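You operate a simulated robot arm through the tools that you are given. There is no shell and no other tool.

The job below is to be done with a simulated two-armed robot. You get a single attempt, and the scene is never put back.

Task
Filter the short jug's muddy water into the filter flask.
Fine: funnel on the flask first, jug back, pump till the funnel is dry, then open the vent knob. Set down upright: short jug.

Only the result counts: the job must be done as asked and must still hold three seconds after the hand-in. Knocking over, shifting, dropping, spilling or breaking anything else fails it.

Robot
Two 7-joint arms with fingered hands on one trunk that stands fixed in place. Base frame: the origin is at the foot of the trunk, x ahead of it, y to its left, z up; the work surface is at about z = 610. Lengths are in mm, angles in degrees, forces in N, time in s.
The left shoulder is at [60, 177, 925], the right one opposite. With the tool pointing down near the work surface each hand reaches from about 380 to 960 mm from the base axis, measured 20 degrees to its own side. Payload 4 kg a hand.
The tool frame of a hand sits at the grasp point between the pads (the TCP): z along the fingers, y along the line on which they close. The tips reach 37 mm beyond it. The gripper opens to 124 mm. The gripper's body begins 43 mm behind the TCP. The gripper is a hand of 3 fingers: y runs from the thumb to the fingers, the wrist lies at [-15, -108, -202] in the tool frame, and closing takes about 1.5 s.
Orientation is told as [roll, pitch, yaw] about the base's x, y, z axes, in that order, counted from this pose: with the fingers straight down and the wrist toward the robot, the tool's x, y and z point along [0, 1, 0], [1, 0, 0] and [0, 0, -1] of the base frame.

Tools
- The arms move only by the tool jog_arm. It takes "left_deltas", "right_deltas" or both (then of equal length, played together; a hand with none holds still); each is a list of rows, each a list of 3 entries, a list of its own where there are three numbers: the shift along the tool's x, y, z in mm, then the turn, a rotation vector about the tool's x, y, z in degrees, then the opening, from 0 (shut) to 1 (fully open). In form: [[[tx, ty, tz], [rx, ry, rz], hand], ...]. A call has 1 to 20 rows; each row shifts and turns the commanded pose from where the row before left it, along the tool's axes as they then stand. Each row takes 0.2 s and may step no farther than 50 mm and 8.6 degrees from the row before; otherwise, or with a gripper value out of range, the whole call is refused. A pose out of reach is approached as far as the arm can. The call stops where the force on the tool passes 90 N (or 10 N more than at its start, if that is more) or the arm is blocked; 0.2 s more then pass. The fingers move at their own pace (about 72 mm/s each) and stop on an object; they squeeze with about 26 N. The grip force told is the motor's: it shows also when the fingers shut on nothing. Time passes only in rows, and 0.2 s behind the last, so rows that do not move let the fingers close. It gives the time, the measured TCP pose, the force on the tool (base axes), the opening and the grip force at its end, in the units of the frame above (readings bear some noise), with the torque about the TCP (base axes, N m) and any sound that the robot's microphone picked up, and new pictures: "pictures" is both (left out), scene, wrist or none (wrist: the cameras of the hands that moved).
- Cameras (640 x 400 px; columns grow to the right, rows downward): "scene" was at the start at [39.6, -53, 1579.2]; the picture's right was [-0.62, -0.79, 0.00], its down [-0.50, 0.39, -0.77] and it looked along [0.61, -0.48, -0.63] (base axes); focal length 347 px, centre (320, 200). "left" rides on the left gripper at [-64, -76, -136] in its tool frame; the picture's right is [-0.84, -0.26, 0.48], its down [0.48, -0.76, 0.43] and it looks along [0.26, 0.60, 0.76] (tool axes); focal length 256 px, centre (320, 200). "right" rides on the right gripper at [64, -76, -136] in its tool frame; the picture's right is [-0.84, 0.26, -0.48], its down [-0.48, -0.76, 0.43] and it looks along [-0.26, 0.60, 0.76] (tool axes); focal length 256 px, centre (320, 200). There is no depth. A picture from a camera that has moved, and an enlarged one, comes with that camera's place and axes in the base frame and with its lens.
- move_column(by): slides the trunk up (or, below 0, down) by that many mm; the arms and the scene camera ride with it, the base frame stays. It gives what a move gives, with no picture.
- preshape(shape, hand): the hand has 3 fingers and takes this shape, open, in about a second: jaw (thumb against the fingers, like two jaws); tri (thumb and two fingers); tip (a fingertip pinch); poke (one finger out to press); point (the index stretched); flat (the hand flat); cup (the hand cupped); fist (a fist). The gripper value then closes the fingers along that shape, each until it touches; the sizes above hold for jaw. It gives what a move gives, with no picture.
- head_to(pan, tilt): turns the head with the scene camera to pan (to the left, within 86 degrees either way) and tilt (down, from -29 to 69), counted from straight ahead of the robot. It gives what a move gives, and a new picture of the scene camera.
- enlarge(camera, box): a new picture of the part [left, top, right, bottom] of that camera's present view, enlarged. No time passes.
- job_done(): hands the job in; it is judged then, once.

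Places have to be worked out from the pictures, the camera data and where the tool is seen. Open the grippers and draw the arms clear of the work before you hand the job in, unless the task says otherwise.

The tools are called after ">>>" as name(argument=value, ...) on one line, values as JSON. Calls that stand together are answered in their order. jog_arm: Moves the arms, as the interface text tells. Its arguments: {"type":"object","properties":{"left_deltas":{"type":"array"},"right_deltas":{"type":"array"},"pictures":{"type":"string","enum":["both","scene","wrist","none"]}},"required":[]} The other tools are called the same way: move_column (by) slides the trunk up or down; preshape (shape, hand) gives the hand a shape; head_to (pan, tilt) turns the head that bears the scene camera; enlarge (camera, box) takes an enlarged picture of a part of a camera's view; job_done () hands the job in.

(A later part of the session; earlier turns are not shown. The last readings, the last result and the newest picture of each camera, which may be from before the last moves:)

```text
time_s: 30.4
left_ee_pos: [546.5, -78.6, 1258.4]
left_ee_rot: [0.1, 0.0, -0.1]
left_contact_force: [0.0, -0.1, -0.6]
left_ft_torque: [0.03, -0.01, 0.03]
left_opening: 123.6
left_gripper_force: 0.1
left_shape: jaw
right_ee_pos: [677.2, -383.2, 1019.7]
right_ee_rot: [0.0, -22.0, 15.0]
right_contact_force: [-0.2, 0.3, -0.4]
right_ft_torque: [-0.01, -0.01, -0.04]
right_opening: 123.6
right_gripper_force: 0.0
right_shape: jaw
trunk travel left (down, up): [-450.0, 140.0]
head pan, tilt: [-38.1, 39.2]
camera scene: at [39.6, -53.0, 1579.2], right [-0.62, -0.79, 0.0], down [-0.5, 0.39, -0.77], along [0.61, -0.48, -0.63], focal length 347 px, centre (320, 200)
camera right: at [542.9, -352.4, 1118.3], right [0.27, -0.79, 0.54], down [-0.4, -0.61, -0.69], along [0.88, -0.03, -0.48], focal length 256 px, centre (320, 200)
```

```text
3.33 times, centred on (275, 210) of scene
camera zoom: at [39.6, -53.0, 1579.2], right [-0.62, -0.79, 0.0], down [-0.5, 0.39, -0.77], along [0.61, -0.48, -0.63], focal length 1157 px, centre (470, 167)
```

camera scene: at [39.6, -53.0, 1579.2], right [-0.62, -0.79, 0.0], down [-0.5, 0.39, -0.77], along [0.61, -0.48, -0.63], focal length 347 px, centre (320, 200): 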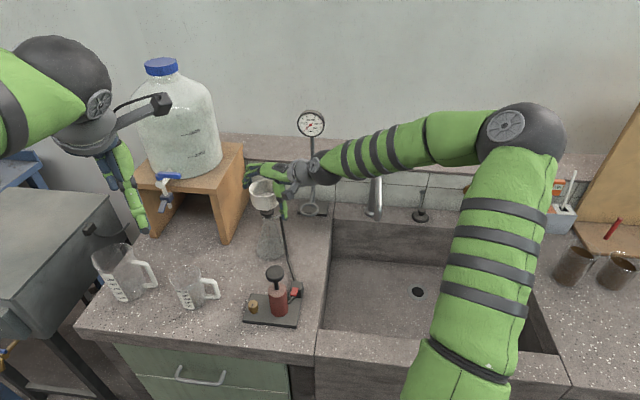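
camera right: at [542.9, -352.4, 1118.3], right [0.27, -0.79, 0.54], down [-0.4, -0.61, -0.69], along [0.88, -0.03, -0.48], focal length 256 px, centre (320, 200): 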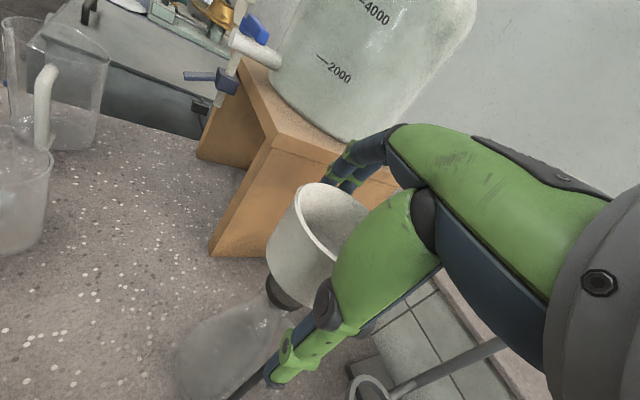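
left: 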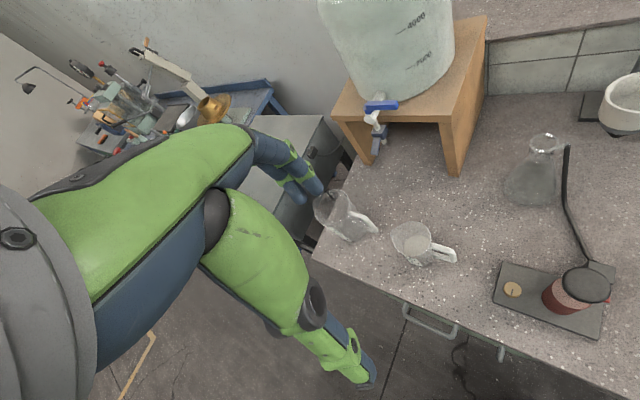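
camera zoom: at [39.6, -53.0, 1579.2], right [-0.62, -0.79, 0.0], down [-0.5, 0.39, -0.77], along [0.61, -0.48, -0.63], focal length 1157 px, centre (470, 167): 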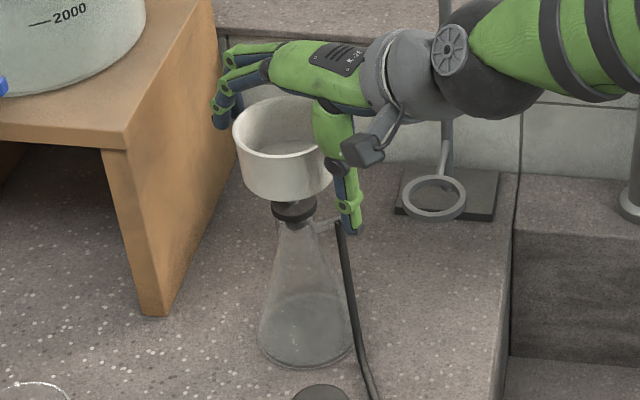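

The funnel stands upright on the flask by itself. I'll withdraw the hand straight up.

>>> jog_arm(right_deltas=[[[0, 5.6, -13.9], [0, 0, 0], 1], [[0, 11.2, -27.8], [0, 0, 0], 1], [[0, 13.1, -32.4], [0, 0, 0], 1], [[0, 13.1, -32.4], [0, 0, 0], 1]], pictures="both")

>>> enlarge(camera="scene", box=[240, 150, 310, 270])

>>> enlarge(camera="left", box=[480, 60, 620, 210])

```text
time_s: 31.4
left_ee_pos: [546.0, -77.4, 1258.3]
left_ee_rot: [0.1, -0.1, 0.0]
left_contact_force: [-0.6, 0.5, -0.9]
left_ft_torque: [-0.05, -0.01, 0.0]
left_opening: 123.6
left_gripper_force: 0.0
left_shape: jaw
right_ee_pos: [676.0, -382.6, 1135.4]
right_ee_rot: [0.0, -22.0, 15.2]
right_contact_force: [-0.8, 0.1, 0.1]
right_ft_torque: [0.01, -0.01, 0.0]
right_opening: 123.5
right_gripper_force: 0.1
right_shape: jaw
trunk travel left (down, up): [-450.0, 140.0]
head pan, tilt: [-38.1, 39.2]
camera scene: at [39.4, -52.6, 1579.2], right [-0.62, -0.79, 0.0], down [-0.5, 0.39, -0.77], along [0.61, -0.48, -0.63], focal length 347 px, centre (320, 200)
camera right: at [542.0, -352.0, 1234.1], right [0.27, -0.79, 0.54], down [-0.4, -0.61, -0.69], along [0.88, -0.03, -0.48], focal length 256 px, centre (320, 200)
```

scene: 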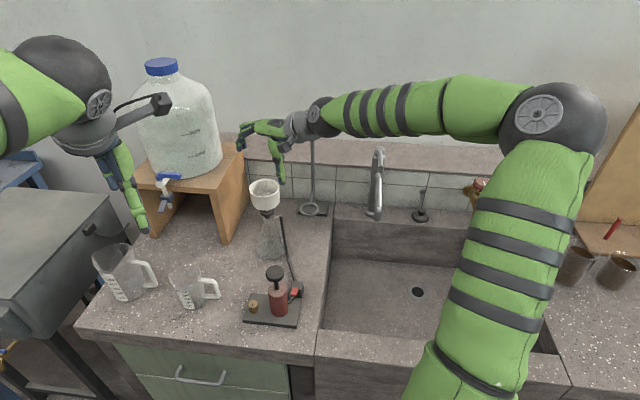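
right: 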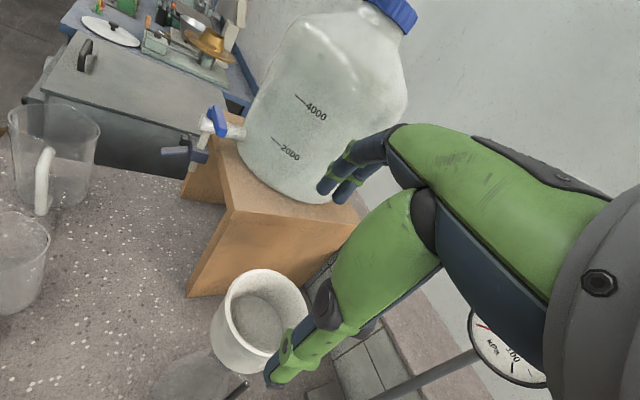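

```text
3.33 times, centred on (275, 210) of scene
camera zoom: at [39.4, -52.6, 1579.2], right [-0.62, -0.79, 0.0], down [-0.5, 0.39, -0.77], along [0.61, -0.48, -0.63], focal length 1157 px, centre (470, 167)
```

zoom: 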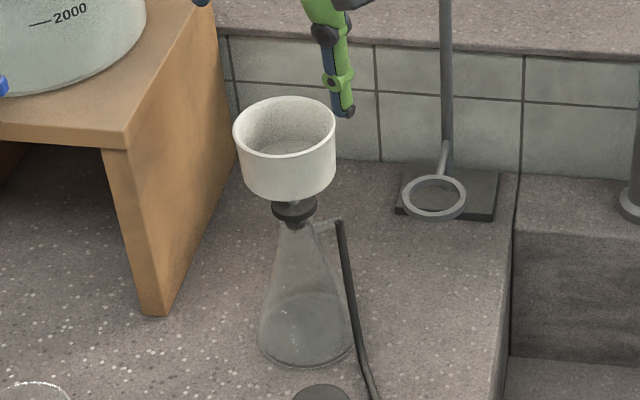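

```text
2.67 times, centred on (550, 135) of left
camera zoom: at [471.6, -139.1, 1395.6], right [-0.26, -0.84, -0.48], down [-0.76, 0.48, -0.43], along [0.6, 0.25, -0.76], focal length 683 px, centre (-293, 373)
```

zoom: 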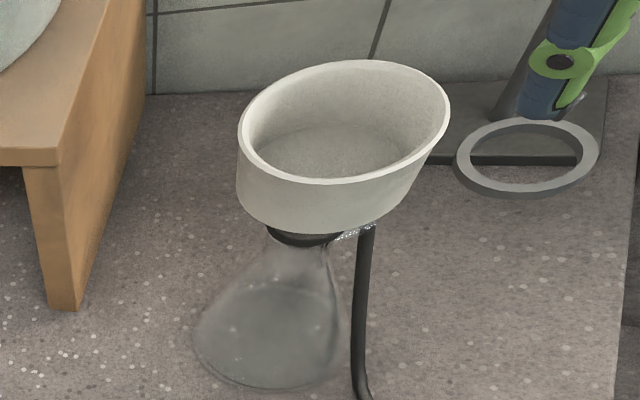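

The funnel now stands by itself on the flask, with its rim center near (692,-381,1034). Next I'll move the right arm aside over the sink and study the jug more closely with the left wrist camera.

>>> jog_arm(right_deltas=[[[0, 7.5, -18.5], [0, 0, 0], 1], [[-27.7, -34.4, -17.5], [0, 0, 0], 1], [[-27.7, -34.4, -17.5], [0, 0, 0], 1], [[-27.7, -34.4, -17.5], [0, 0, 0], 1], [[-27.7, -34.4, -17.5], [0, 0, 0], 1], [[-27.7, -34.4, -17.5], [0, 0, 0], 1], [[-27.7, -34.4, -17.5], [0, 0, 0], 1], [[0, 0, 0], [0, 0, 0], 1]], left_deltas=[[[0, 0, 0], [0, 0, 0], 1], [[0, 0, 0], [0, 0, 8], 1], [[0, 0, 0], [0, 0, 8], 1], [[0, 0, 0], [0, 0, 8], 1], [[0, 0, 0], [0, 0, 8], 1], [[0, 0, 0], [0, 0, 8], 1], [[0, 0, 0], [0, 0, 3], 1], [[0, 0, 0], [0, 0, 0], 1]], pictures="both")

```text
time_s: 33.2
left_ee_pos: [547.0, -78.2, 1259.1]
left_ee_rot: [-0.1, 0.0, -43.1]
left_contact_force: [0.3, 0.3, 0.6]
left_ft_torque: [0.01, -0.01, -0.01]
left_opening: 123.6
left_gripper_force: 0.1
left_shape: jaw
right_ee_pos: [497.4, -603.0, 1173.6]
right_ee_rot: [0.0, -22.0, 15.0]
right_contact_force: [0.4, 0.1, 0.6]
right_ft_torque: [-0.01, 0.0, 0.0]
right_opening: 123.5
right_gripper_force: 0.0
right_shape: jaw
trunk travel left (down, up): [-450.0, 140.0]
head pan, tilt: [-38.1, 39.2]
camera scene: at [39.8, -52.7, 1579.2], right [-0.62, -0.79, 0.0], down [-0.5, 0.39, -0.77], along [0.61, -0.48, -0.63], focal length 347 px, centre (320, 200)
camera right: at [362.9, -572.3, 1272.8], right [0.27, -0.79, 0.54], down [-0.4, -0.61, -0.69], along [0.88, -0.03, -0.48], focal length 256 px, centre (320, 200)
camera left: at [449.1, -70.3, 1395.7], right [-0.76, -0.44, -0.48], down [-0.23, 0.87, -0.43], along [0.61, -0.22, -0.76], focal length 256 px, centre (320, 200)
```

scene: 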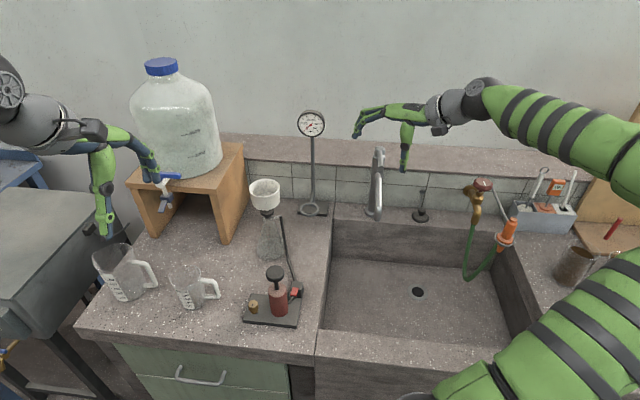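
right: 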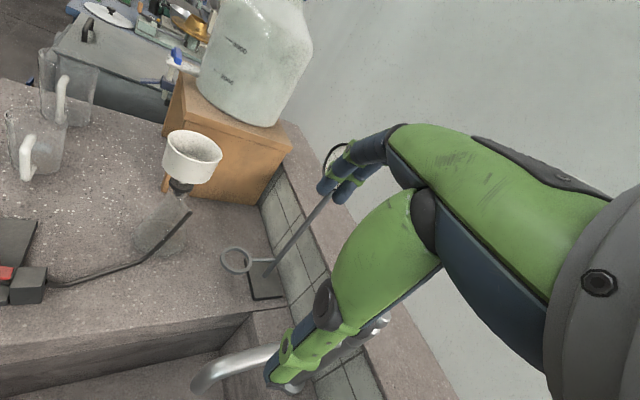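
left: 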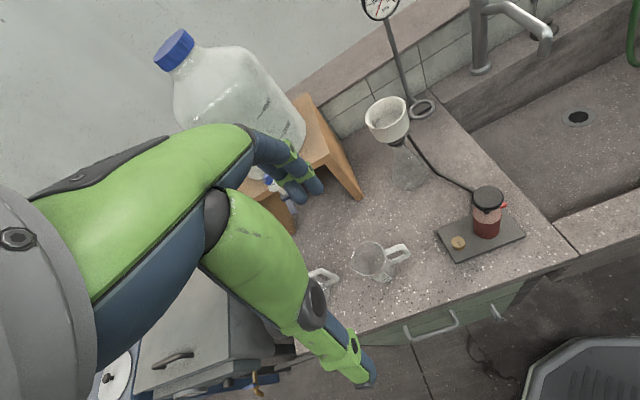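

Now I'll take detailed views of the short jug from the scene and left cameras to refine its position and handle direction.

>>> enlarge(camera="left", box=[330, 220, 430, 310])

>>> enlarge(camera="scene", box=[155, 250, 235, 320])

>>> enlarge(camera="right", box=[0, 80, 80, 200])

```text
4.44 times, centred on (380, 265) of left
camera zoom: at [449.1, -70.3, 1395.7], right [-0.76, -0.44, -0.48], down [-0.23, 0.87, -0.43], along [0.61, -0.22, -0.76], focal length 1138 px, centre (53, -89)
```

zoom: 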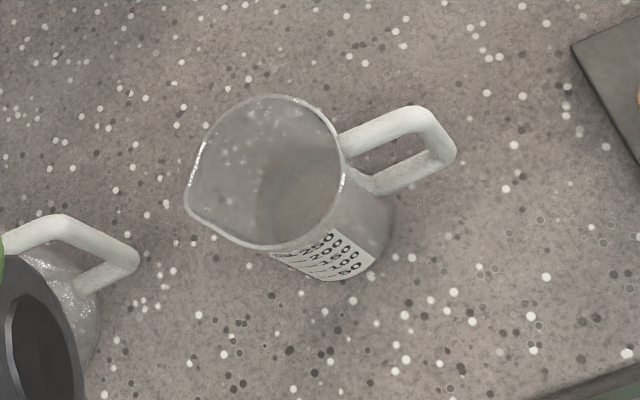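

```text
5.71 times, centred on (195, 285) of scene
camera zoom: at [39.8, -52.7, 1579.2], right [-0.62, -0.79, 0.0], down [-0.5, 0.39, -0.77], along [0.61, -0.48, -0.63], focal length 1984 px, centre (1034, -286)
```

zoom: 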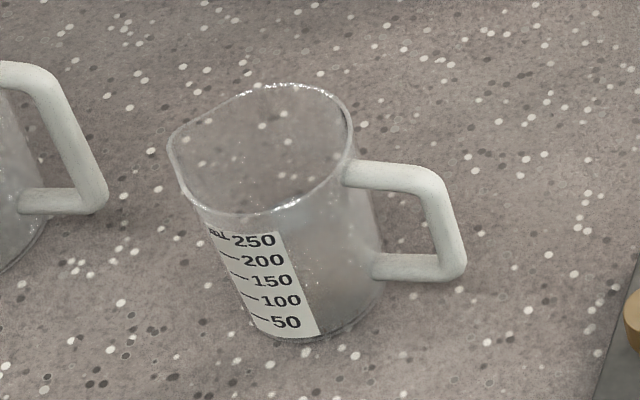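

```text
3.33 times, centred on (40, 140) of right
camera zoom: at [362.9, -572.3, 1272.8], right [0.27, -0.79, 0.54], down [-0.4, -0.61, -0.69], along [0.88, -0.03, -0.48], focal length 853 px, centre (1253, 400)
```

zoom: 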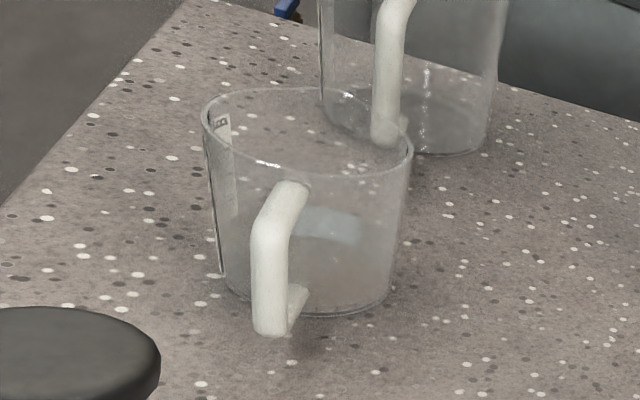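

The jug's center computes to about (664,-127), with its rim at z≈905 and the handle pointing along (−0.69,−0.72), about 72 mm out. The left arm suits a grasp across the body (jaws perpendicular to the handle) tilted 25° from vertical. I'll orient the left hand and move to a pre-grasp point.

>>> jog_arm(left_deltas=[[[0, 0, 0], [0, 8.33, 0], 1], [[0, 0, 0], [0, 8.33, 0], 1], [[0, 0, 0], [0, 8.34, 0], 1], [[0, 0, 0], [-6.7, 0, 0], 1], [[0, 0, 0], [-6.7, 0, 0], 1], [[0, 0, 0], [-6.6, 0, 0], 1], [[-18, 3.2, 38.7], [0, 0, 0], 1], [[-18, 3.2, 38.7], [0, 0, 0], 1], [[-18, 3.2, 38.7], [0, 0, 0], 1], [[-18, 3.2, 38.7], [0, 0, 0], 1], [[-18, 3.2, 38.7], [0, 0, 0], 1], [[0, 0, 0], [0, 0, 0], 1]], pictures="both")

```text
time_s: 35.8
left_ee_pos: [600.6, -139.9, 1061.2]
left_ee_rot: [26.4, -18.1, -51.8]
left_contact_force: [0.0, -0.6, -0.4]
left_ft_torque: [-0.02, -0.03, -0.01]
left_opening: 123.6
left_gripper_force: 0.0
left_shape: jaw
right_ee_pos: [498.3, -604.1, 1173.6]
right_ee_rot: [-0.1, -22.0, 15.1]
right_contact_force: [-0.1, -0.8, -0.4]
right_ft_torque: [-0.02, -0.01, -0.04]
right_opening: 123.8
right_gripper_force: 0.1
right_shape: jaw
trunk travel left (down, up): [-450.0, 140.0]
head pan, tilt: [-38.1, 39.2]
camera scene: at [39.3, -53.0, 1579.3], right [-0.62, -0.79, 0.0], down [-0.5, 0.39, -0.77], along [0.61, -0.48, -0.63], focal length 347 px, centre (320, 200)
camera left: at [445.8, -130.3, 1127.8], right [-0.42, -0.34, -0.84], down [0.08, 0.91, -0.4], along [0.91, -0.23, -0.35], focal length 256 px, centre (320, 200)
```

scene: 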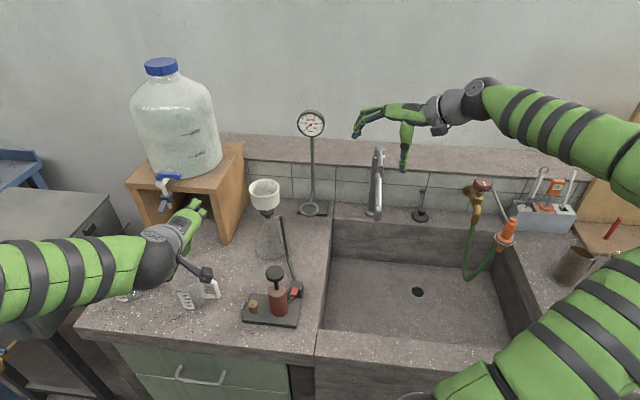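
left: 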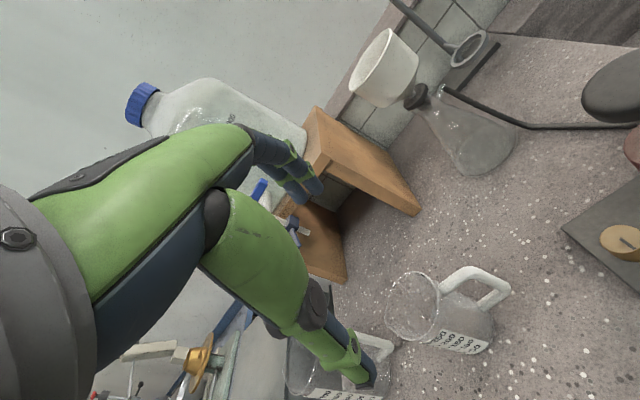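

The left camera sees the jug well. I'll zoom in to measure its rim and handle.

>>> enlarge(camera="left", box=[360, 250, 530, 370])

>>> enlarge(camera="scene", box=[100, 190, 260, 320])

```text
3.33 times, centred on (445, 310) of left
camera zoom: at [445.8, -130.3, 1127.8], right [-0.42, -0.34, -0.84], down [0.08, 0.91, -0.4], along [0.91, -0.23, -0.35], focal length 853 px, centre (-97, -167)
```

zoom: 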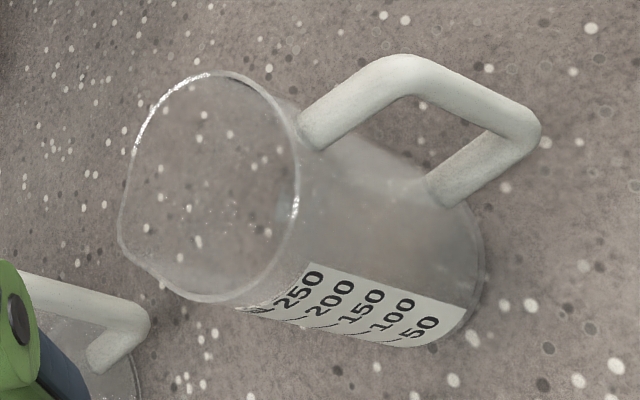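

```text
3.08 times, centred on (180, 255) of scene
camera zoom: at [39.3, -53.0, 1579.3], right [-0.62, -0.79, 0.0], down [-0.5, 0.39, -0.77], along [0.61, -0.48, -0.63], focal length 1068 px, centre (751, 31)
```

zoom: 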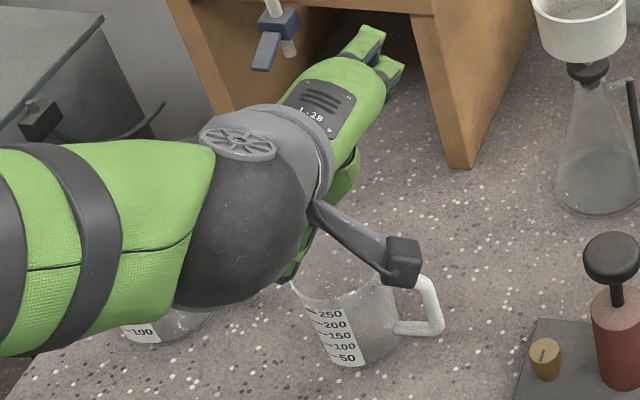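

The rim center is confirmed near (662,-126). I'll move to the pre-grasp point and then halfway down along the approach line.

>>> jog_arm(left_deltas=[[[-17.7, 2.6, 38.75], [0, 0, 0], 1], [[-17.7, 2.6, 38.75], [0, 0, 0], 1], [[0, -10.25, 28.2], [0, 0, 0], 1], [[0, -10.25, 28.2], [0, 0, 0], 1], [[0, 0, 0], [0, 0, 0], 1]], pictures="both")

>>> enlarge(camera="left", box=[220, 200, 480, 400])

>>> enlarge(camera="scene", box=[130, 230, 250, 330])

>>> enlarge(camera="right", box=[0, 60, 100, 200])

```text
time_s: 37.0
left_ee_pos: [638.7, -143.6, 927.2]
left_ee_rot: [26.3, -18.1, -51.8]
left_contact_force: [-0.9, -0.2, 0.4]
left_ft_torque: [0.0, -0.02, -0.01]
left_opening: 123.6
left_gripper_force: 0.0
left_shape: jaw
right_ee_pos: [497.8, -603.0, 1173.4]
right_ee_rot: [0.0, -22.0, 15.1]
right_contact_force: [0.7, -0.5, 0.8]
right_ft_torque: [0.0, 0.0, 0.0]
right_opening: 123.5
right_gripper_force: 0.0
right_shape: jaw
trunk travel left (down, up): [-450.0, 140.0]
head pan, tilt: [-38.1, 39.2]
camera scene: at [39.5, -53.2, 1579.2], right [-0.62, -0.79, 0.0], down [-0.5, 0.39, -0.77], along [0.61, -0.48, -0.63], focal length 347 px, centre (320, 200)
camera left: at [485.6, -134.7, 992.8], right [-0.42, -0.34, -0.84], down [0.08, 0.91, -0.4], along [0.91, -0.23, -0.35], focal length 256 px, centre (320, 200)
```

scene: 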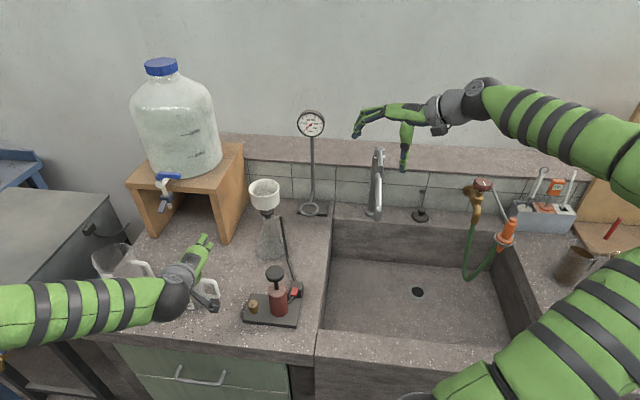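
left: 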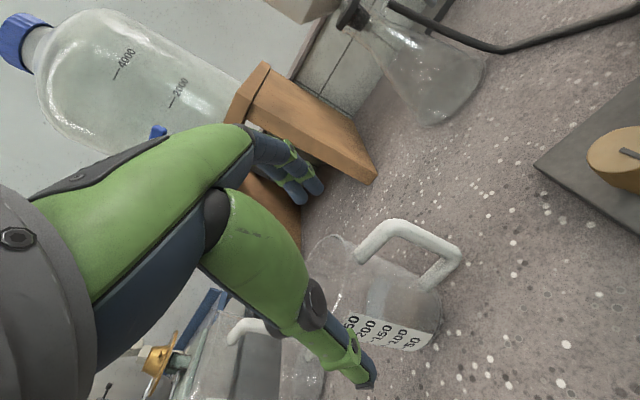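

```text
2.00 times, centred on (350, 300) of left
camera zoom: at [485.6, -134.7, 992.8], right [-0.42, -0.34, -0.84], down [0.08, 0.91, -0.4], along [0.91, -0.23, -0.35], focal length 512 px, centre (260, 0)
```

zoom: 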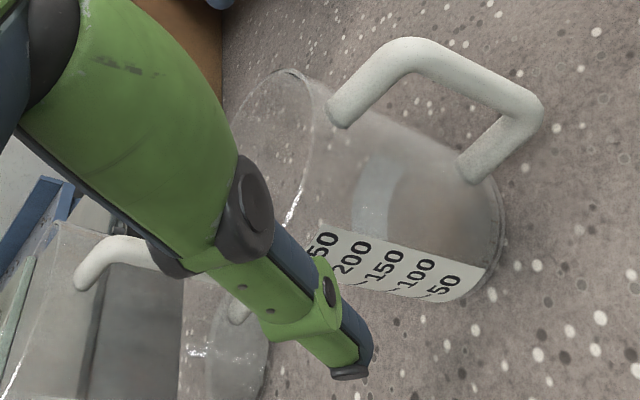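

```text
4.00 times, centred on (190, 280) of scene
camera zoom: at [39.5, -53.2, 1579.2], right [-0.62, -0.79, 0.0], down [-0.5, 0.39, -0.77], along [0.61, -0.48, -0.63], focal length 1389 px, centre (840, -120)
```

zoom: 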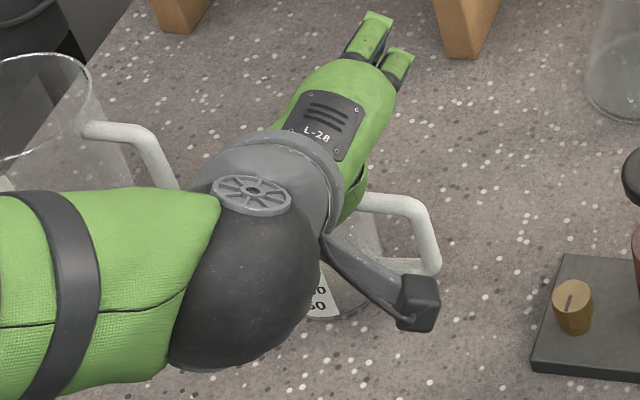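

```text
2.86 times, centred on (50, 130) of right
camera zoom: at [363.0, -572.4, 1272.6], right [0.27, -0.79, 0.54], down [-0.4, -0.61, -0.69], along [0.88, -0.03, -0.48], focal length 731 px, centre (1091, 400)
```

zoom: 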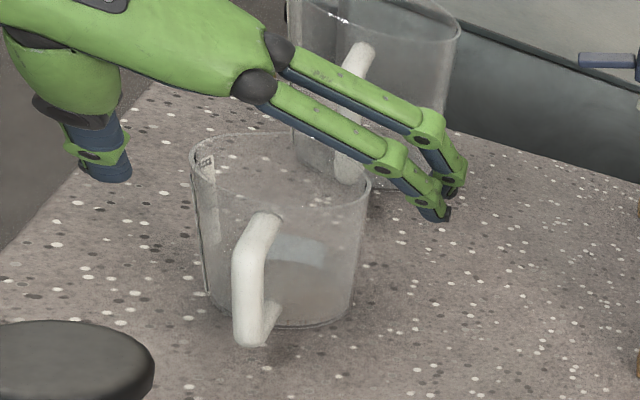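

The right camera shows the left hand straddling the jug properly. I'll continue 38 mm along the approach and check clearances again.

>>> jog_arm(left_deltas=[[[0, -6.5, 17.9], [0, 0, 0], 1], [[0, -6.5, 17.9], [0, 0, 0], 1], [[0, 0, 0], [0, 0, 0], 1]], pictures="wrist")

>>> enlarge(camera="left", box=[220, 200, 480, 400])

>>> enlarge(camera="right", box=[0, 60, 100, 200])

```text
time_s: 37.8
left_ee_pos: [650.8, -130.5, 890.3]
left_ee_rot: [26.5, -18.1, -51.8]
left_contact_force: [-0.3, 0.0, -0.7]
left_ft_torque: [-0.04, 0.05, -0.02]
left_opening: 123.2
left_gripper_force: 0.1
left_shape: jaw
right_ee_pos: [497.5, -602.9, 1173.1]
right_ee_rot: [0.1, -22.0, 15.1]
right_contact_force: [0.4, 0.3, 0.6]
right_ft_torque: [-0.02, 0.03, 0.01]
right_opening: 123.9
right_gripper_force: 0.1
right_shape: jaw
trunk travel left (down, up): [-450.0, 140.0]
head pan, tilt: [-38.1, 39.2]
camera left: at [496.9, -122.5, 958.3], right [-0.42, -0.34, -0.84], down [0.08, 0.91, -0.4], along [0.91, -0.23, -0.35], focal length 256 px, centre (320, 200)
```

left: 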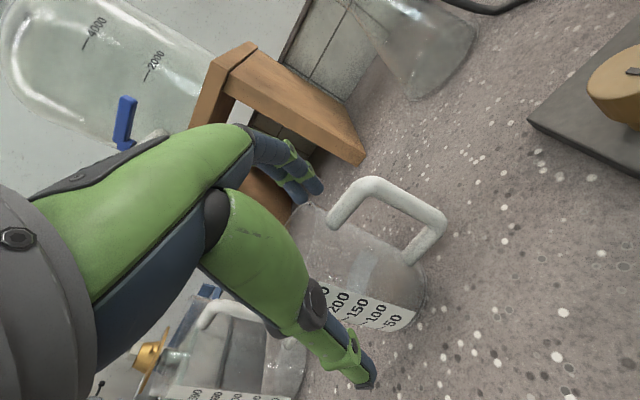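

```text
2.00 times, centred on (350, 300) of left
camera zoom: at [496.9, -122.5, 958.3], right [-0.42, -0.34, -0.84], down [0.08, 0.91, -0.4], along [0.91, -0.23, -0.35], focal length 512 px, centre (260, 0)
```

zoom: 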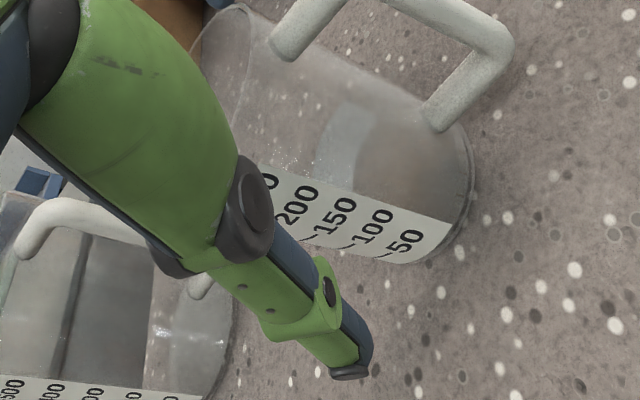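

```text
2.86 times, centred on (50, 130) of right
camera zoom: at [363.1, -572.3, 1272.6], right [0.27, -0.79, 0.54], down [-0.4, -0.61, -0.69], along [0.88, -0.03, -0.48], focal length 731 px, centre (1091, 400)
```

zoom: 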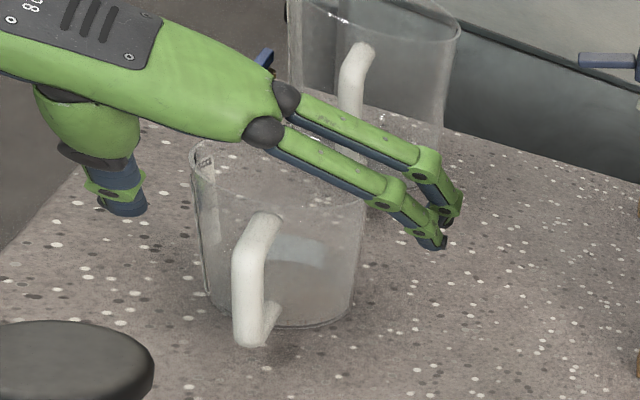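

There's no contact yet and the geometry leaves about 9 mm at the palm. I'll go the last 9 mm and close the left hand on the jug.

>>> jog_arm(left_deltas=[[[0, -3.1, 8.5], [0, 0, 0], 1], [[0, 0, 0], [0, 0, 0], 0.8], [[0, 0, 0], [0, 0, 0], 0.6], [[0, 0, 0], [0, 0, 0], 0.4], [[0, 0, 0], [0, 0, 0], 0.2], [[0, 0, 0], [0, 0, 0], 0.1], [[0, 0, 0], [0, 0, 0], 0], [[0, 0, 0], [0, 0, 0], 0], [[0, 0, 0], [0, 0, 0], 0], [[0, 0, 0], [0, 0, 0], 0]], pictures="wrist")

>>> enlarge(camera="left", box=[220, 200, 480, 400])

>>> enlarge(camera="right", box=[0, 60, 100, 200])

```text
time_s: 40.0
left_ee_pos: [653.4, -128.6, 883.0]
left_ee_rot: [26.4, -18.0, -51.8]
left_contact_force: [0.0, -0.3, 0.5]
left_ft_torque: [0.07, 0.02, -0.04]
left_opening: 82.8
left_gripper_force: 26.5
left_shape: jaw
right_ee_pos: [495.9, -603.6, 1173.4]
right_ee_rot: [0.0, -22.1, 15.1]
right_contact_force: [-0.3, -0.1, 0.0]
right_ft_torque: [-0.02, 0.03, 0.02]
right_opening: 123.8
right_gripper_force: 0.0
right_shape: jaw
trunk travel left (down, up): [-450.0, 140.0]
head pan, tilt: [-38.1, 39.2]
camera left: at [499.6, -120.1, 950.3], right [-0.42, -0.34, -0.84], down [0.08, 0.91, -0.4], along [0.91, -0.23, -0.35], focal length 256 px, centre (320, 200)
```

left: 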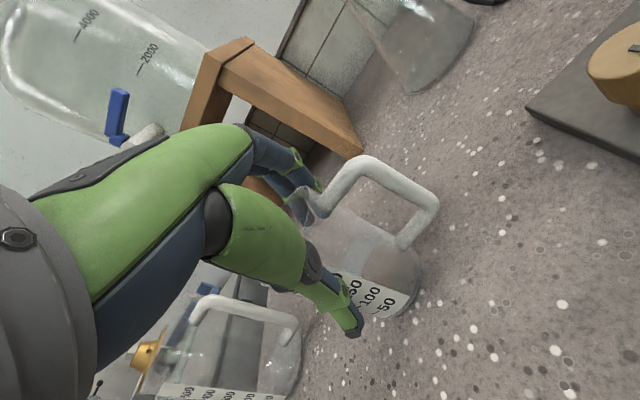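

```text
2.00 times, centred on (350, 300) of left
camera zoom: at [499.6, -120.1, 950.3], right [-0.42, -0.34, -0.84], down [0.08, 0.91, -0.4], along [0.91, -0.23, -0.35], focal length 512 px, centre (260, 0)
```

zoom: 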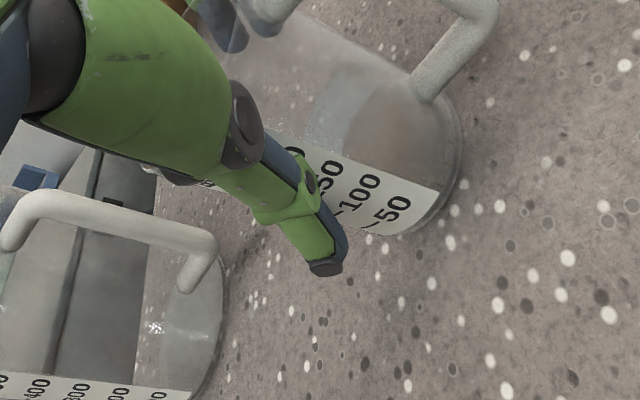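

```text
2.86 times, centred on (50, 130) of right
camera zoom: at [363.2, -572.2, 1272.6], right [0.27, -0.79, 0.54], down [-0.4, -0.61, -0.69], along [0.88, -0.03, -0.48], focal length 731 px, centre (1091, 400)
```

zoom: 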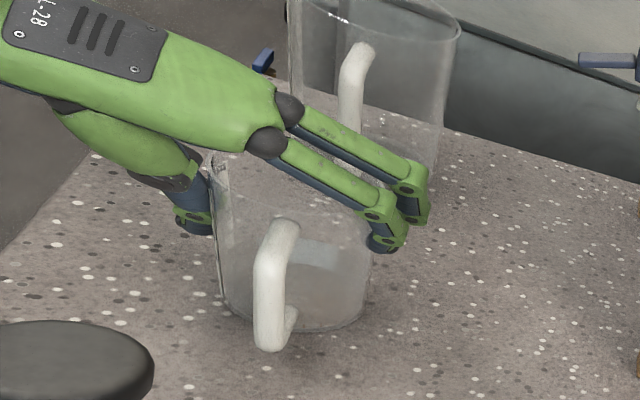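

The jug is gripped (opening 83 mm, 26.5 N), having slid about 12 mm toward the fingers. I'll lift gently 30 mm and look.

>>> jog_arm(left_deltas=[[[2.1, 1.55, -4.26], [0, 0, 0], 0], [[4.2, 3.1, -8.5], [0, 0, 0], 0], [[6.3, 4.65, -12.8], [0, 0, 0], 0], [[0, 0, 0], [0, 0, 0], 0]], pictures="both")

>>> enlarge(camera="left", box=[220, 160, 480, 360])

>>> enlarge(camera="right", box=[0, 60, 100, 200])

```text
time_s: 41.0
left_ee_pos: [651.6, -128.0, 914.5]
left_ee_rot: [26.4, -17.9, -51.9]
left_contact_force: [0.0, 0.4, -1.0]
left_ft_torque: [0.02, 0.01, -0.02]
left_opening: 82.7
left_gripper_force: 25.9
left_shape: jaw
right_ee_pos: [497.4, -604.2, 1173.7]
right_ee_rot: [0.1, -22.0, 15.1]
right_contact_force: [-0.4, -0.2, 0.3]
right_ft_torque: [0.01, -0.04, -0.01]
right_opening: 123.8
right_gripper_force: 0.0
right_shape: jaw
trunk travel left (down, up): [-450.0, 140.0]
head pan, tilt: [-38.1, 39.2]
camera scene: at [39.8, -53.1, 1579.2], right [-0.62, -0.79, 0.0], down [-0.5, 0.39, -0.77], along [0.61, -0.48, -0.63], focal length 347 px, centre (320, 200)
camera left: at [499.3, -119.8, 980.4], right [-0.42, -0.34, -0.84], down [0.08, 0.91, -0.4], along [0.91, -0.23, -0.36], focal length 256 px, centre (320, 200)
```

scene: 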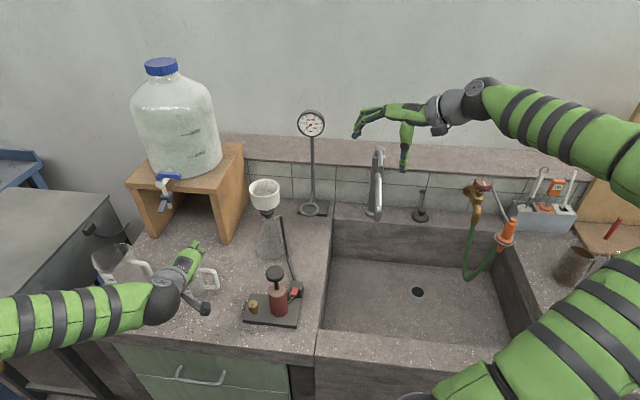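
left: 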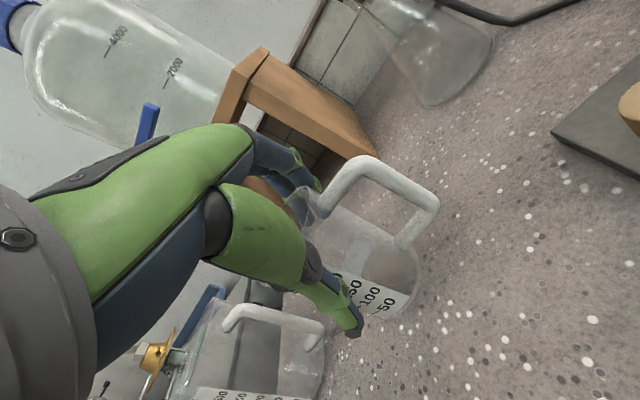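

```text
2.00 times, centred on (350, 260) of left
camera zoom: at [499.3, -119.8, 980.4], right [-0.42, -0.34, -0.84], down [0.08, 0.91, -0.4], along [0.91, -0.23, -0.36], focal length 512 px, centre (260, 80)
```

zoom: 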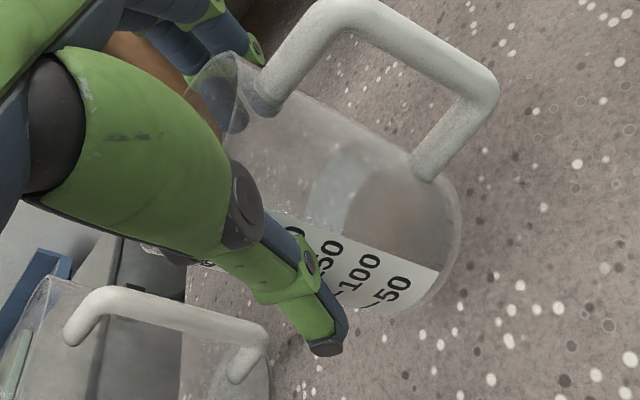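

```text
2.86 times, centred on (50, 130) of right
camera zoom: at [363.2, -572.3, 1272.5], right [0.27, -0.79, 0.54], down [-0.4, -0.61, -0.69], along [0.88, -0.03, -0.48], focal length 731 px, centre (1091, 400)
```

zoom: 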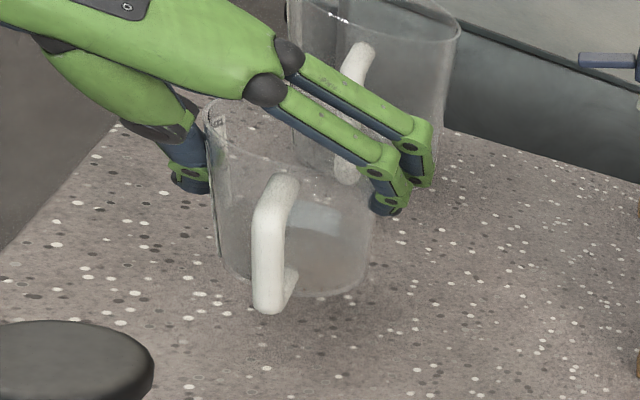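

The jug hangs level and secure. I'll lift it 200 mm straight up.

>>> jog_arm(left_deltas=[[[12.7, 9.3, -25.6], [0, 0, 0], 0], [[16.9, 12.4, -34.1], [0, 0, 0], 0], [[16.9, 12.4, -34.1], [0, 0, 0], 0], [[16.9, 12.4, -34.1], [0, 0, 0], 0], [[12.7, 9.3, -25.6], [0, 0, 0], 0], [[8.4, 6.2, -17], [0, 0, 0], 0], [[0, 0, 0], [0, 0, 0], 0]], pictures="both")

>>> enlarge(camera="right", box=[0, 0, 140, 140])

>>> enlarge(camera="left", box=[220, 120, 480, 360])

```text
time_s: 42.6
left_ee_pos: [653.1, -127.9, 1113.7]
left_ee_rot: [26.3, -18.0, -51.9]
left_contact_force: [0.5, 0.6, -1.1]
left_ft_torque: [-0.02, -0.01, -0.02]
left_opening: 82.5
left_gripper_force: 25.7
left_shape: jaw
right_ee_pos: [498.7, -603.0, 1173.8]
right_ee_rot: [-0.1, -21.9, 15.1]
right_contact_force: [0.2, -0.1, 0.1]
right_ft_torque: [0.01, 0.01, -0.01]
right_opening: 123.9
right_gripper_force: 0.1
right_shape: jaw
trunk travel left (down, up): [-450.0, 140.0]
head pan, tilt: [-38.1, 39.2]
camera scene: at [39.8, -53.0, 1579.2], right [-0.62, -0.79, 0.0], down [-0.5, 0.39, -0.77], along [0.61, -0.48, -0.63], focal length 347 px, centre (320, 200)
camera left: at [499.5, -119.4, 1180.3], right [-0.42, -0.34, -0.84], down [0.08, 0.91, -0.4], along [0.91, -0.23, -0.35], focal length 256 px, centre (320, 200)
```

scene: 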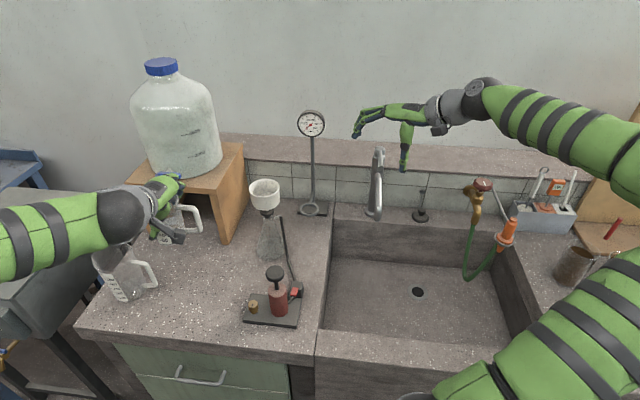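
left: 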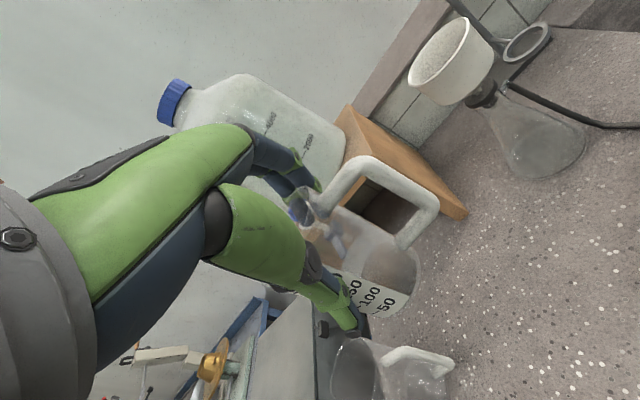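

```text
2.86 times, centred on (70, 70) of right
camera zoom: at [363.3, -572.2, 1272.6], right [0.27, -0.79, 0.54], down [-0.4, -0.61, -0.69], along [0.88, -0.03, -0.48], focal length 731 px, centre (1034, 571)
```

zoom: 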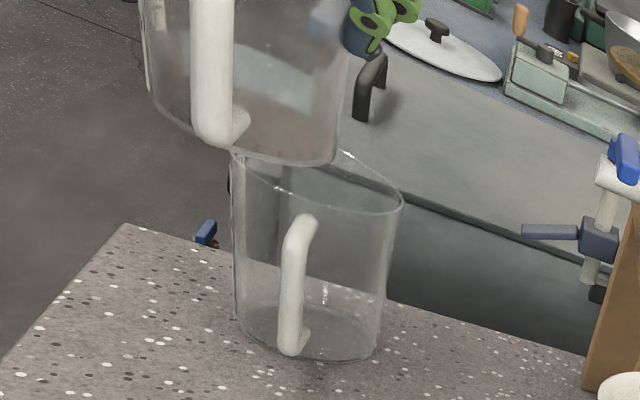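

```text
1.67 times, centred on (350, 240) of left
camera zoom: at [499.5, -119.4, 1180.3], right [-0.42, -0.34, -0.84], down [0.08, 0.91, -0.4], along [0.91, -0.23, -0.35], focal length 427 px, centre (270, 133)
```

zoom: 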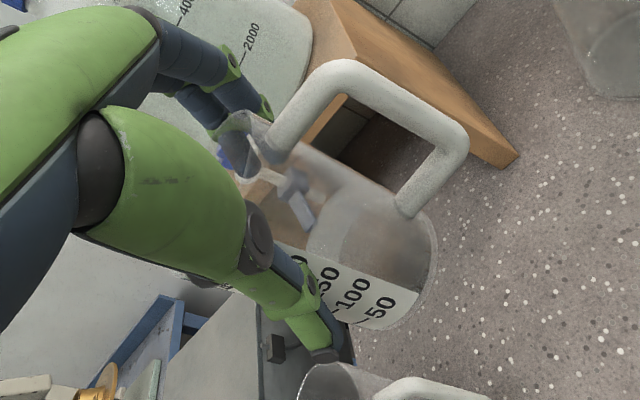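

The jug is up. I'll zoom in with the scene camera to see the water level and whether the jug hangs upright.

>>> enlarge(camera="scene", box=[130, 160, 220, 260])

```text
4.00 times, centred on (175, 210) of scene
camera zoom: at [39.8, -53.0, 1579.2], right [-0.62, -0.79, 0.0], down [-0.5, 0.39, -0.77], along [0.61, -0.48, -0.63], focal length 1389 px, centre (900, 160)
```

zoom: 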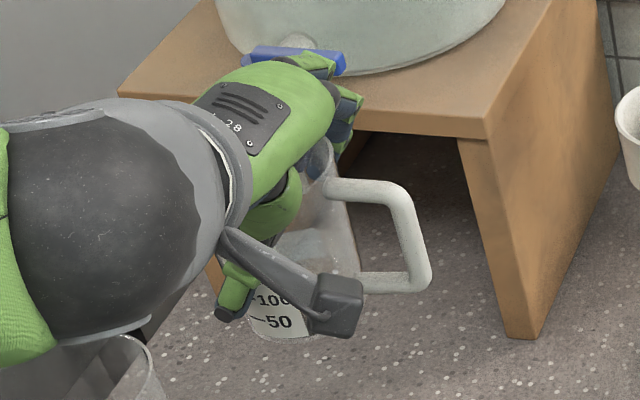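

The water is at roughly the 150 ml mark. I'll turn the jug by +18° yaw, tilt it slowly to 30° (safe for this fill), and carry it around the robot side of the funnel.

>>> jog_arm(left_deltas=[[[0, 0, 0], [2.54, 1.86, -5.11], 0], [[0, 0, 0], [2.54, 1.86, -5.11], 0], [[0, 0, 0], [2.54, 1.86, -5.11], 0], [[0, 0, 0], [0, -5.64, -2.05], 0], [[0, 0, 0], [0, -5.64, -2.05], 0], [[0, 0, 0], [0, -5.64, -2.05], 0], [[0, 0, 0], [0, -5.64, -2.05], 0], [[0, 0, 0], [0, -5.64, -2.05], 0], [[-20, -1.3, 0.2], [0, 0, 0], 0], [[-29.3, -1.9, 0.3], [0, 0, 0], 0], [[-29.3, -1.9, 0.3], [0, 0, 0], 0], [[-29.3, -1.9, 0.3], [0, 0, 0], 0], [[-29.3, -1.9, 0.3], [0, 0, 0], 0], [[-29.3, -1.9, 0.3], [0, 0, 0], 0], [[-20, -1.3, 0.2], [0, 0, 0], 0], [[0, 0, 0], [0, 0, 0], 0]], pictures="both")

>>> enlarge(camera="right", box=[0, 0, 240, 240])

```text
time_s: 46.0
left_ee_pos: [564.3, -290.7, 1124.2]
left_ee_rot: [-5.3, -19.9, -23.2]
left_contact_force: [0.3, -0.7, -1.1]
left_ft_torque: [0.05, 0.01, -0.01]
left_opening: 82.5
left_gripper_force: 26.2
left_shape: jaw
right_ee_pos: [497.5, -603.7, 1173.6]
right_ee_rot: [0.0, -21.9, 15.1]
right_contact_force: [0.3, -0.2, 0.4]
right_ft_torque: [0.02, 0.0, -0.02]
right_opening: 123.5
right_gripper_force: 0.2
right_shape: jaw
trunk travel left (down, up): [-450.0, 140.0]
head pan, tilt: [-38.1, 39.2]
camera scene: at [39.7, -53.0, 1579.2], right [-0.62, -0.79, 0.0], down [-0.5, 0.39, -0.77], along [0.61, -0.48, -0.63], focal length 347 px, centre (320, 200)
camera left: at [436.9, -290.0, 1232.5], right [-0.44, -0.77, -0.47], down [-0.33, 0.62, -0.71], along [0.83, -0.16, -0.53], focal length 256 px, centre (320, 200)
```

scene: 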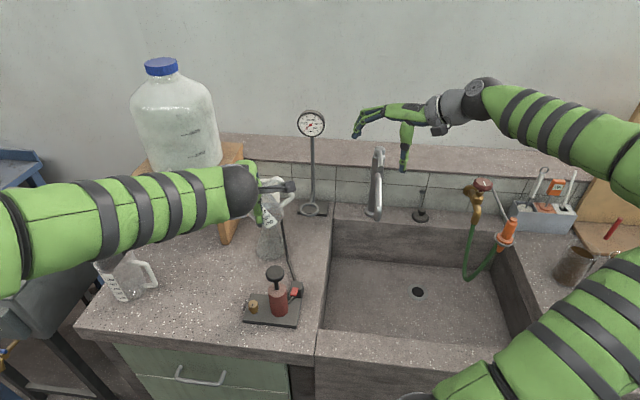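
left: 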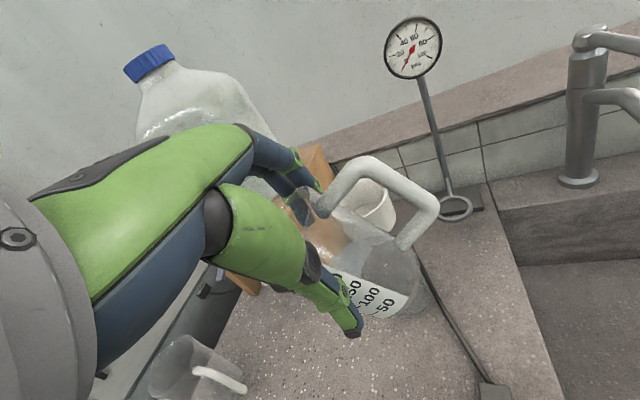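

```text
1.67 times, centred on (120, 120) of right
camera zoom: at [363.2, -572.1, 1272.6], right [0.27, -0.79, 0.54], down [-0.4, -0.61, -0.69], along [0.88, -0.03, -0.48], focal length 427 px, centre (653, 333)
```

zoom: 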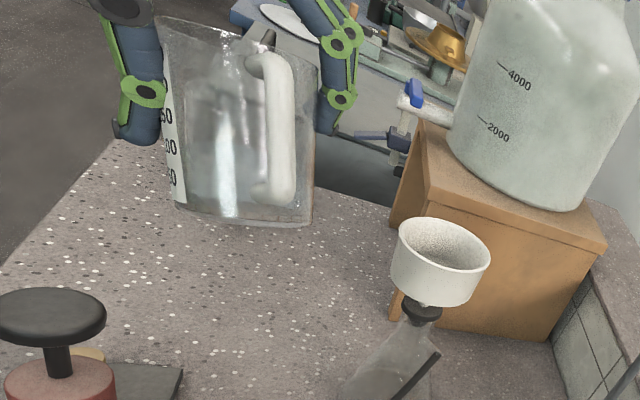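

The right camera gives a good view of the jug and funnel. I'll shift the right hand a bit farther away and carry the jug to the right-front side of the funnel.

>>> jog_arm(right_deltas=[[[-15.6, -6.8, -8.1], [0, 0, 0], 1], [[-15.6, -6.8, -8.1], [0, 0, 0], 1], [[-15.6, -6.8, -8.1], [0, 0, 0], 1], [[-15.6, -6.8, -8.1], [0, 0, 0], 1], [[0, 0, 0], [0, 0, 0], 1], [[0, 0, 0], [0, 0, 0], 1]], left_deltas=[[[-20, 9.2, 5], [0, 0, 0], 0], [[-28, 13, 7.1], [0, 0, 0], 0], [[-28, 13, 7.1], [0, 0, 0], 0], [[-28, 13, 7.1], [0, 0, 0], 0], [[-28, 13, 7.1], [0, 0, 0], 0], [[0, 0, 0], [0, 0, 0], 0]], pictures="both")

>>> enlarge(camera="right", box=[40, 0, 280, 240])

>>> enlarge(camera="scene", box=[230, 140, 340, 280])

```text
time_s: 47.4
left_ee_pos: [572.3, -442.3, 1126.6]
left_ee_rot: [-5.3, -19.8, -23.1]
left_contact_force: [-0.8, 0.1, -0.6]
left_ft_torque: [0.08, -0.01, 0.02]
left_opening: 82.5
left_gripper_force: 25.7
left_shape: jaw
right_ee_pos: [477.7, -673.6, 1192.6]
right_ee_rot: [0.0, -22.0, 15.1]
right_contact_force: [-0.6, 1.6, 0.5]
right_ft_torque: [0.02, -0.02, -0.02]
right_opening: 123.8
right_gripper_force: 0.0
right_shape: jaw
trunk travel left (down, up): [-450.0, 140.0]
head pan, tilt: [-38.1, 39.2]
camera scene: at [39.6, -52.9, 1579.3], right [-0.62, -0.79, 0.0], down [-0.5, 0.39, -0.77], along [0.61, -0.48, -0.63], focal length 347 px, centre (320, 200)
camera right: at [343.0, -642.8, 1292.6], right [0.27, -0.79, 0.54], down [-0.4, -0.61, -0.69], along [0.88, -0.03, -0.48], focal length 256 px, centre (320, 200)
camera left: at [444.3, -439.3, 1233.2], right [-0.44, -0.77, -0.47], down [-0.33, 0.62, -0.71], along [0.83, -0.16, -0.53], focal length 256 px, centre (320, 200)
```

scene: 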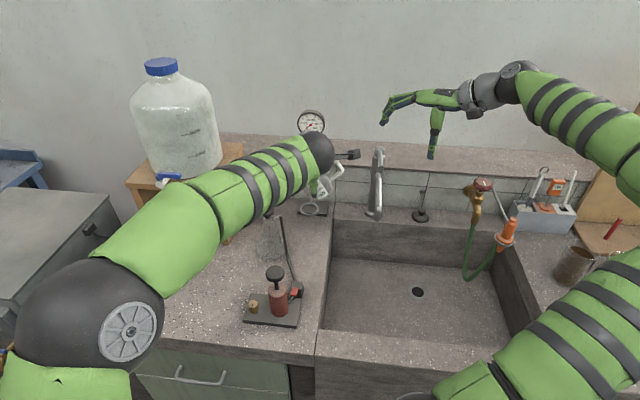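
right: 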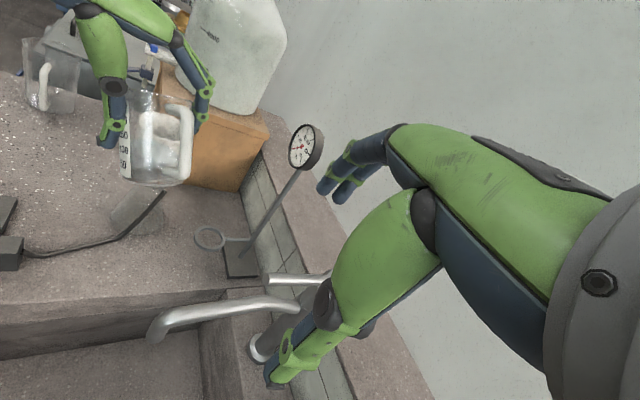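
left: 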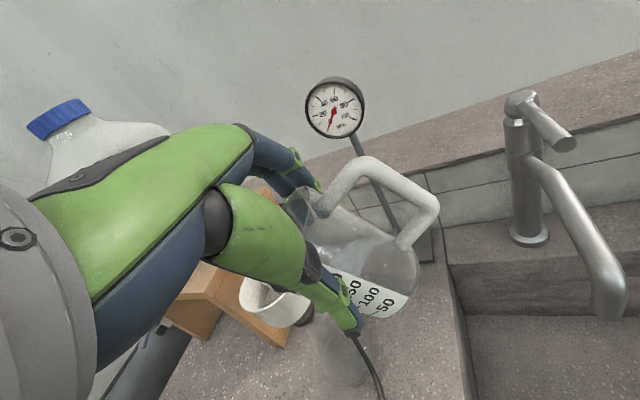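

```text
1.67 times, centred on (160, 120) of right
camera zoom: at [343.0, -642.8, 1292.6], right [0.27, -0.79, 0.54], down [-0.4, -0.61, -0.69], along [0.88, -0.03, -0.48], focal length 427 px, centre (587, 333)
```

zoom: 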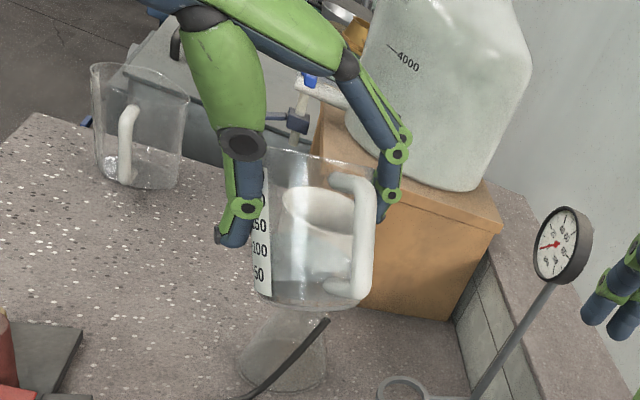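

```text
2.86 times, centred on (285, 210) of scene
camera zoom: at [39.6, -52.9, 1579.3], right [-0.62, -0.79, 0.0], down [-0.5, 0.39, -0.77], along [0.61, -0.48, -0.63], focal length 992 px, centre (420, 171)
```

zoom: 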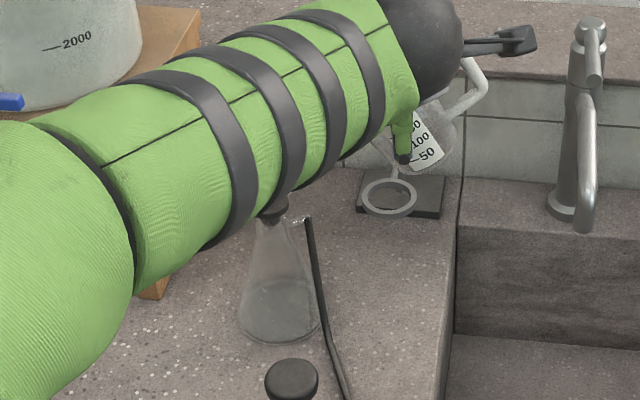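

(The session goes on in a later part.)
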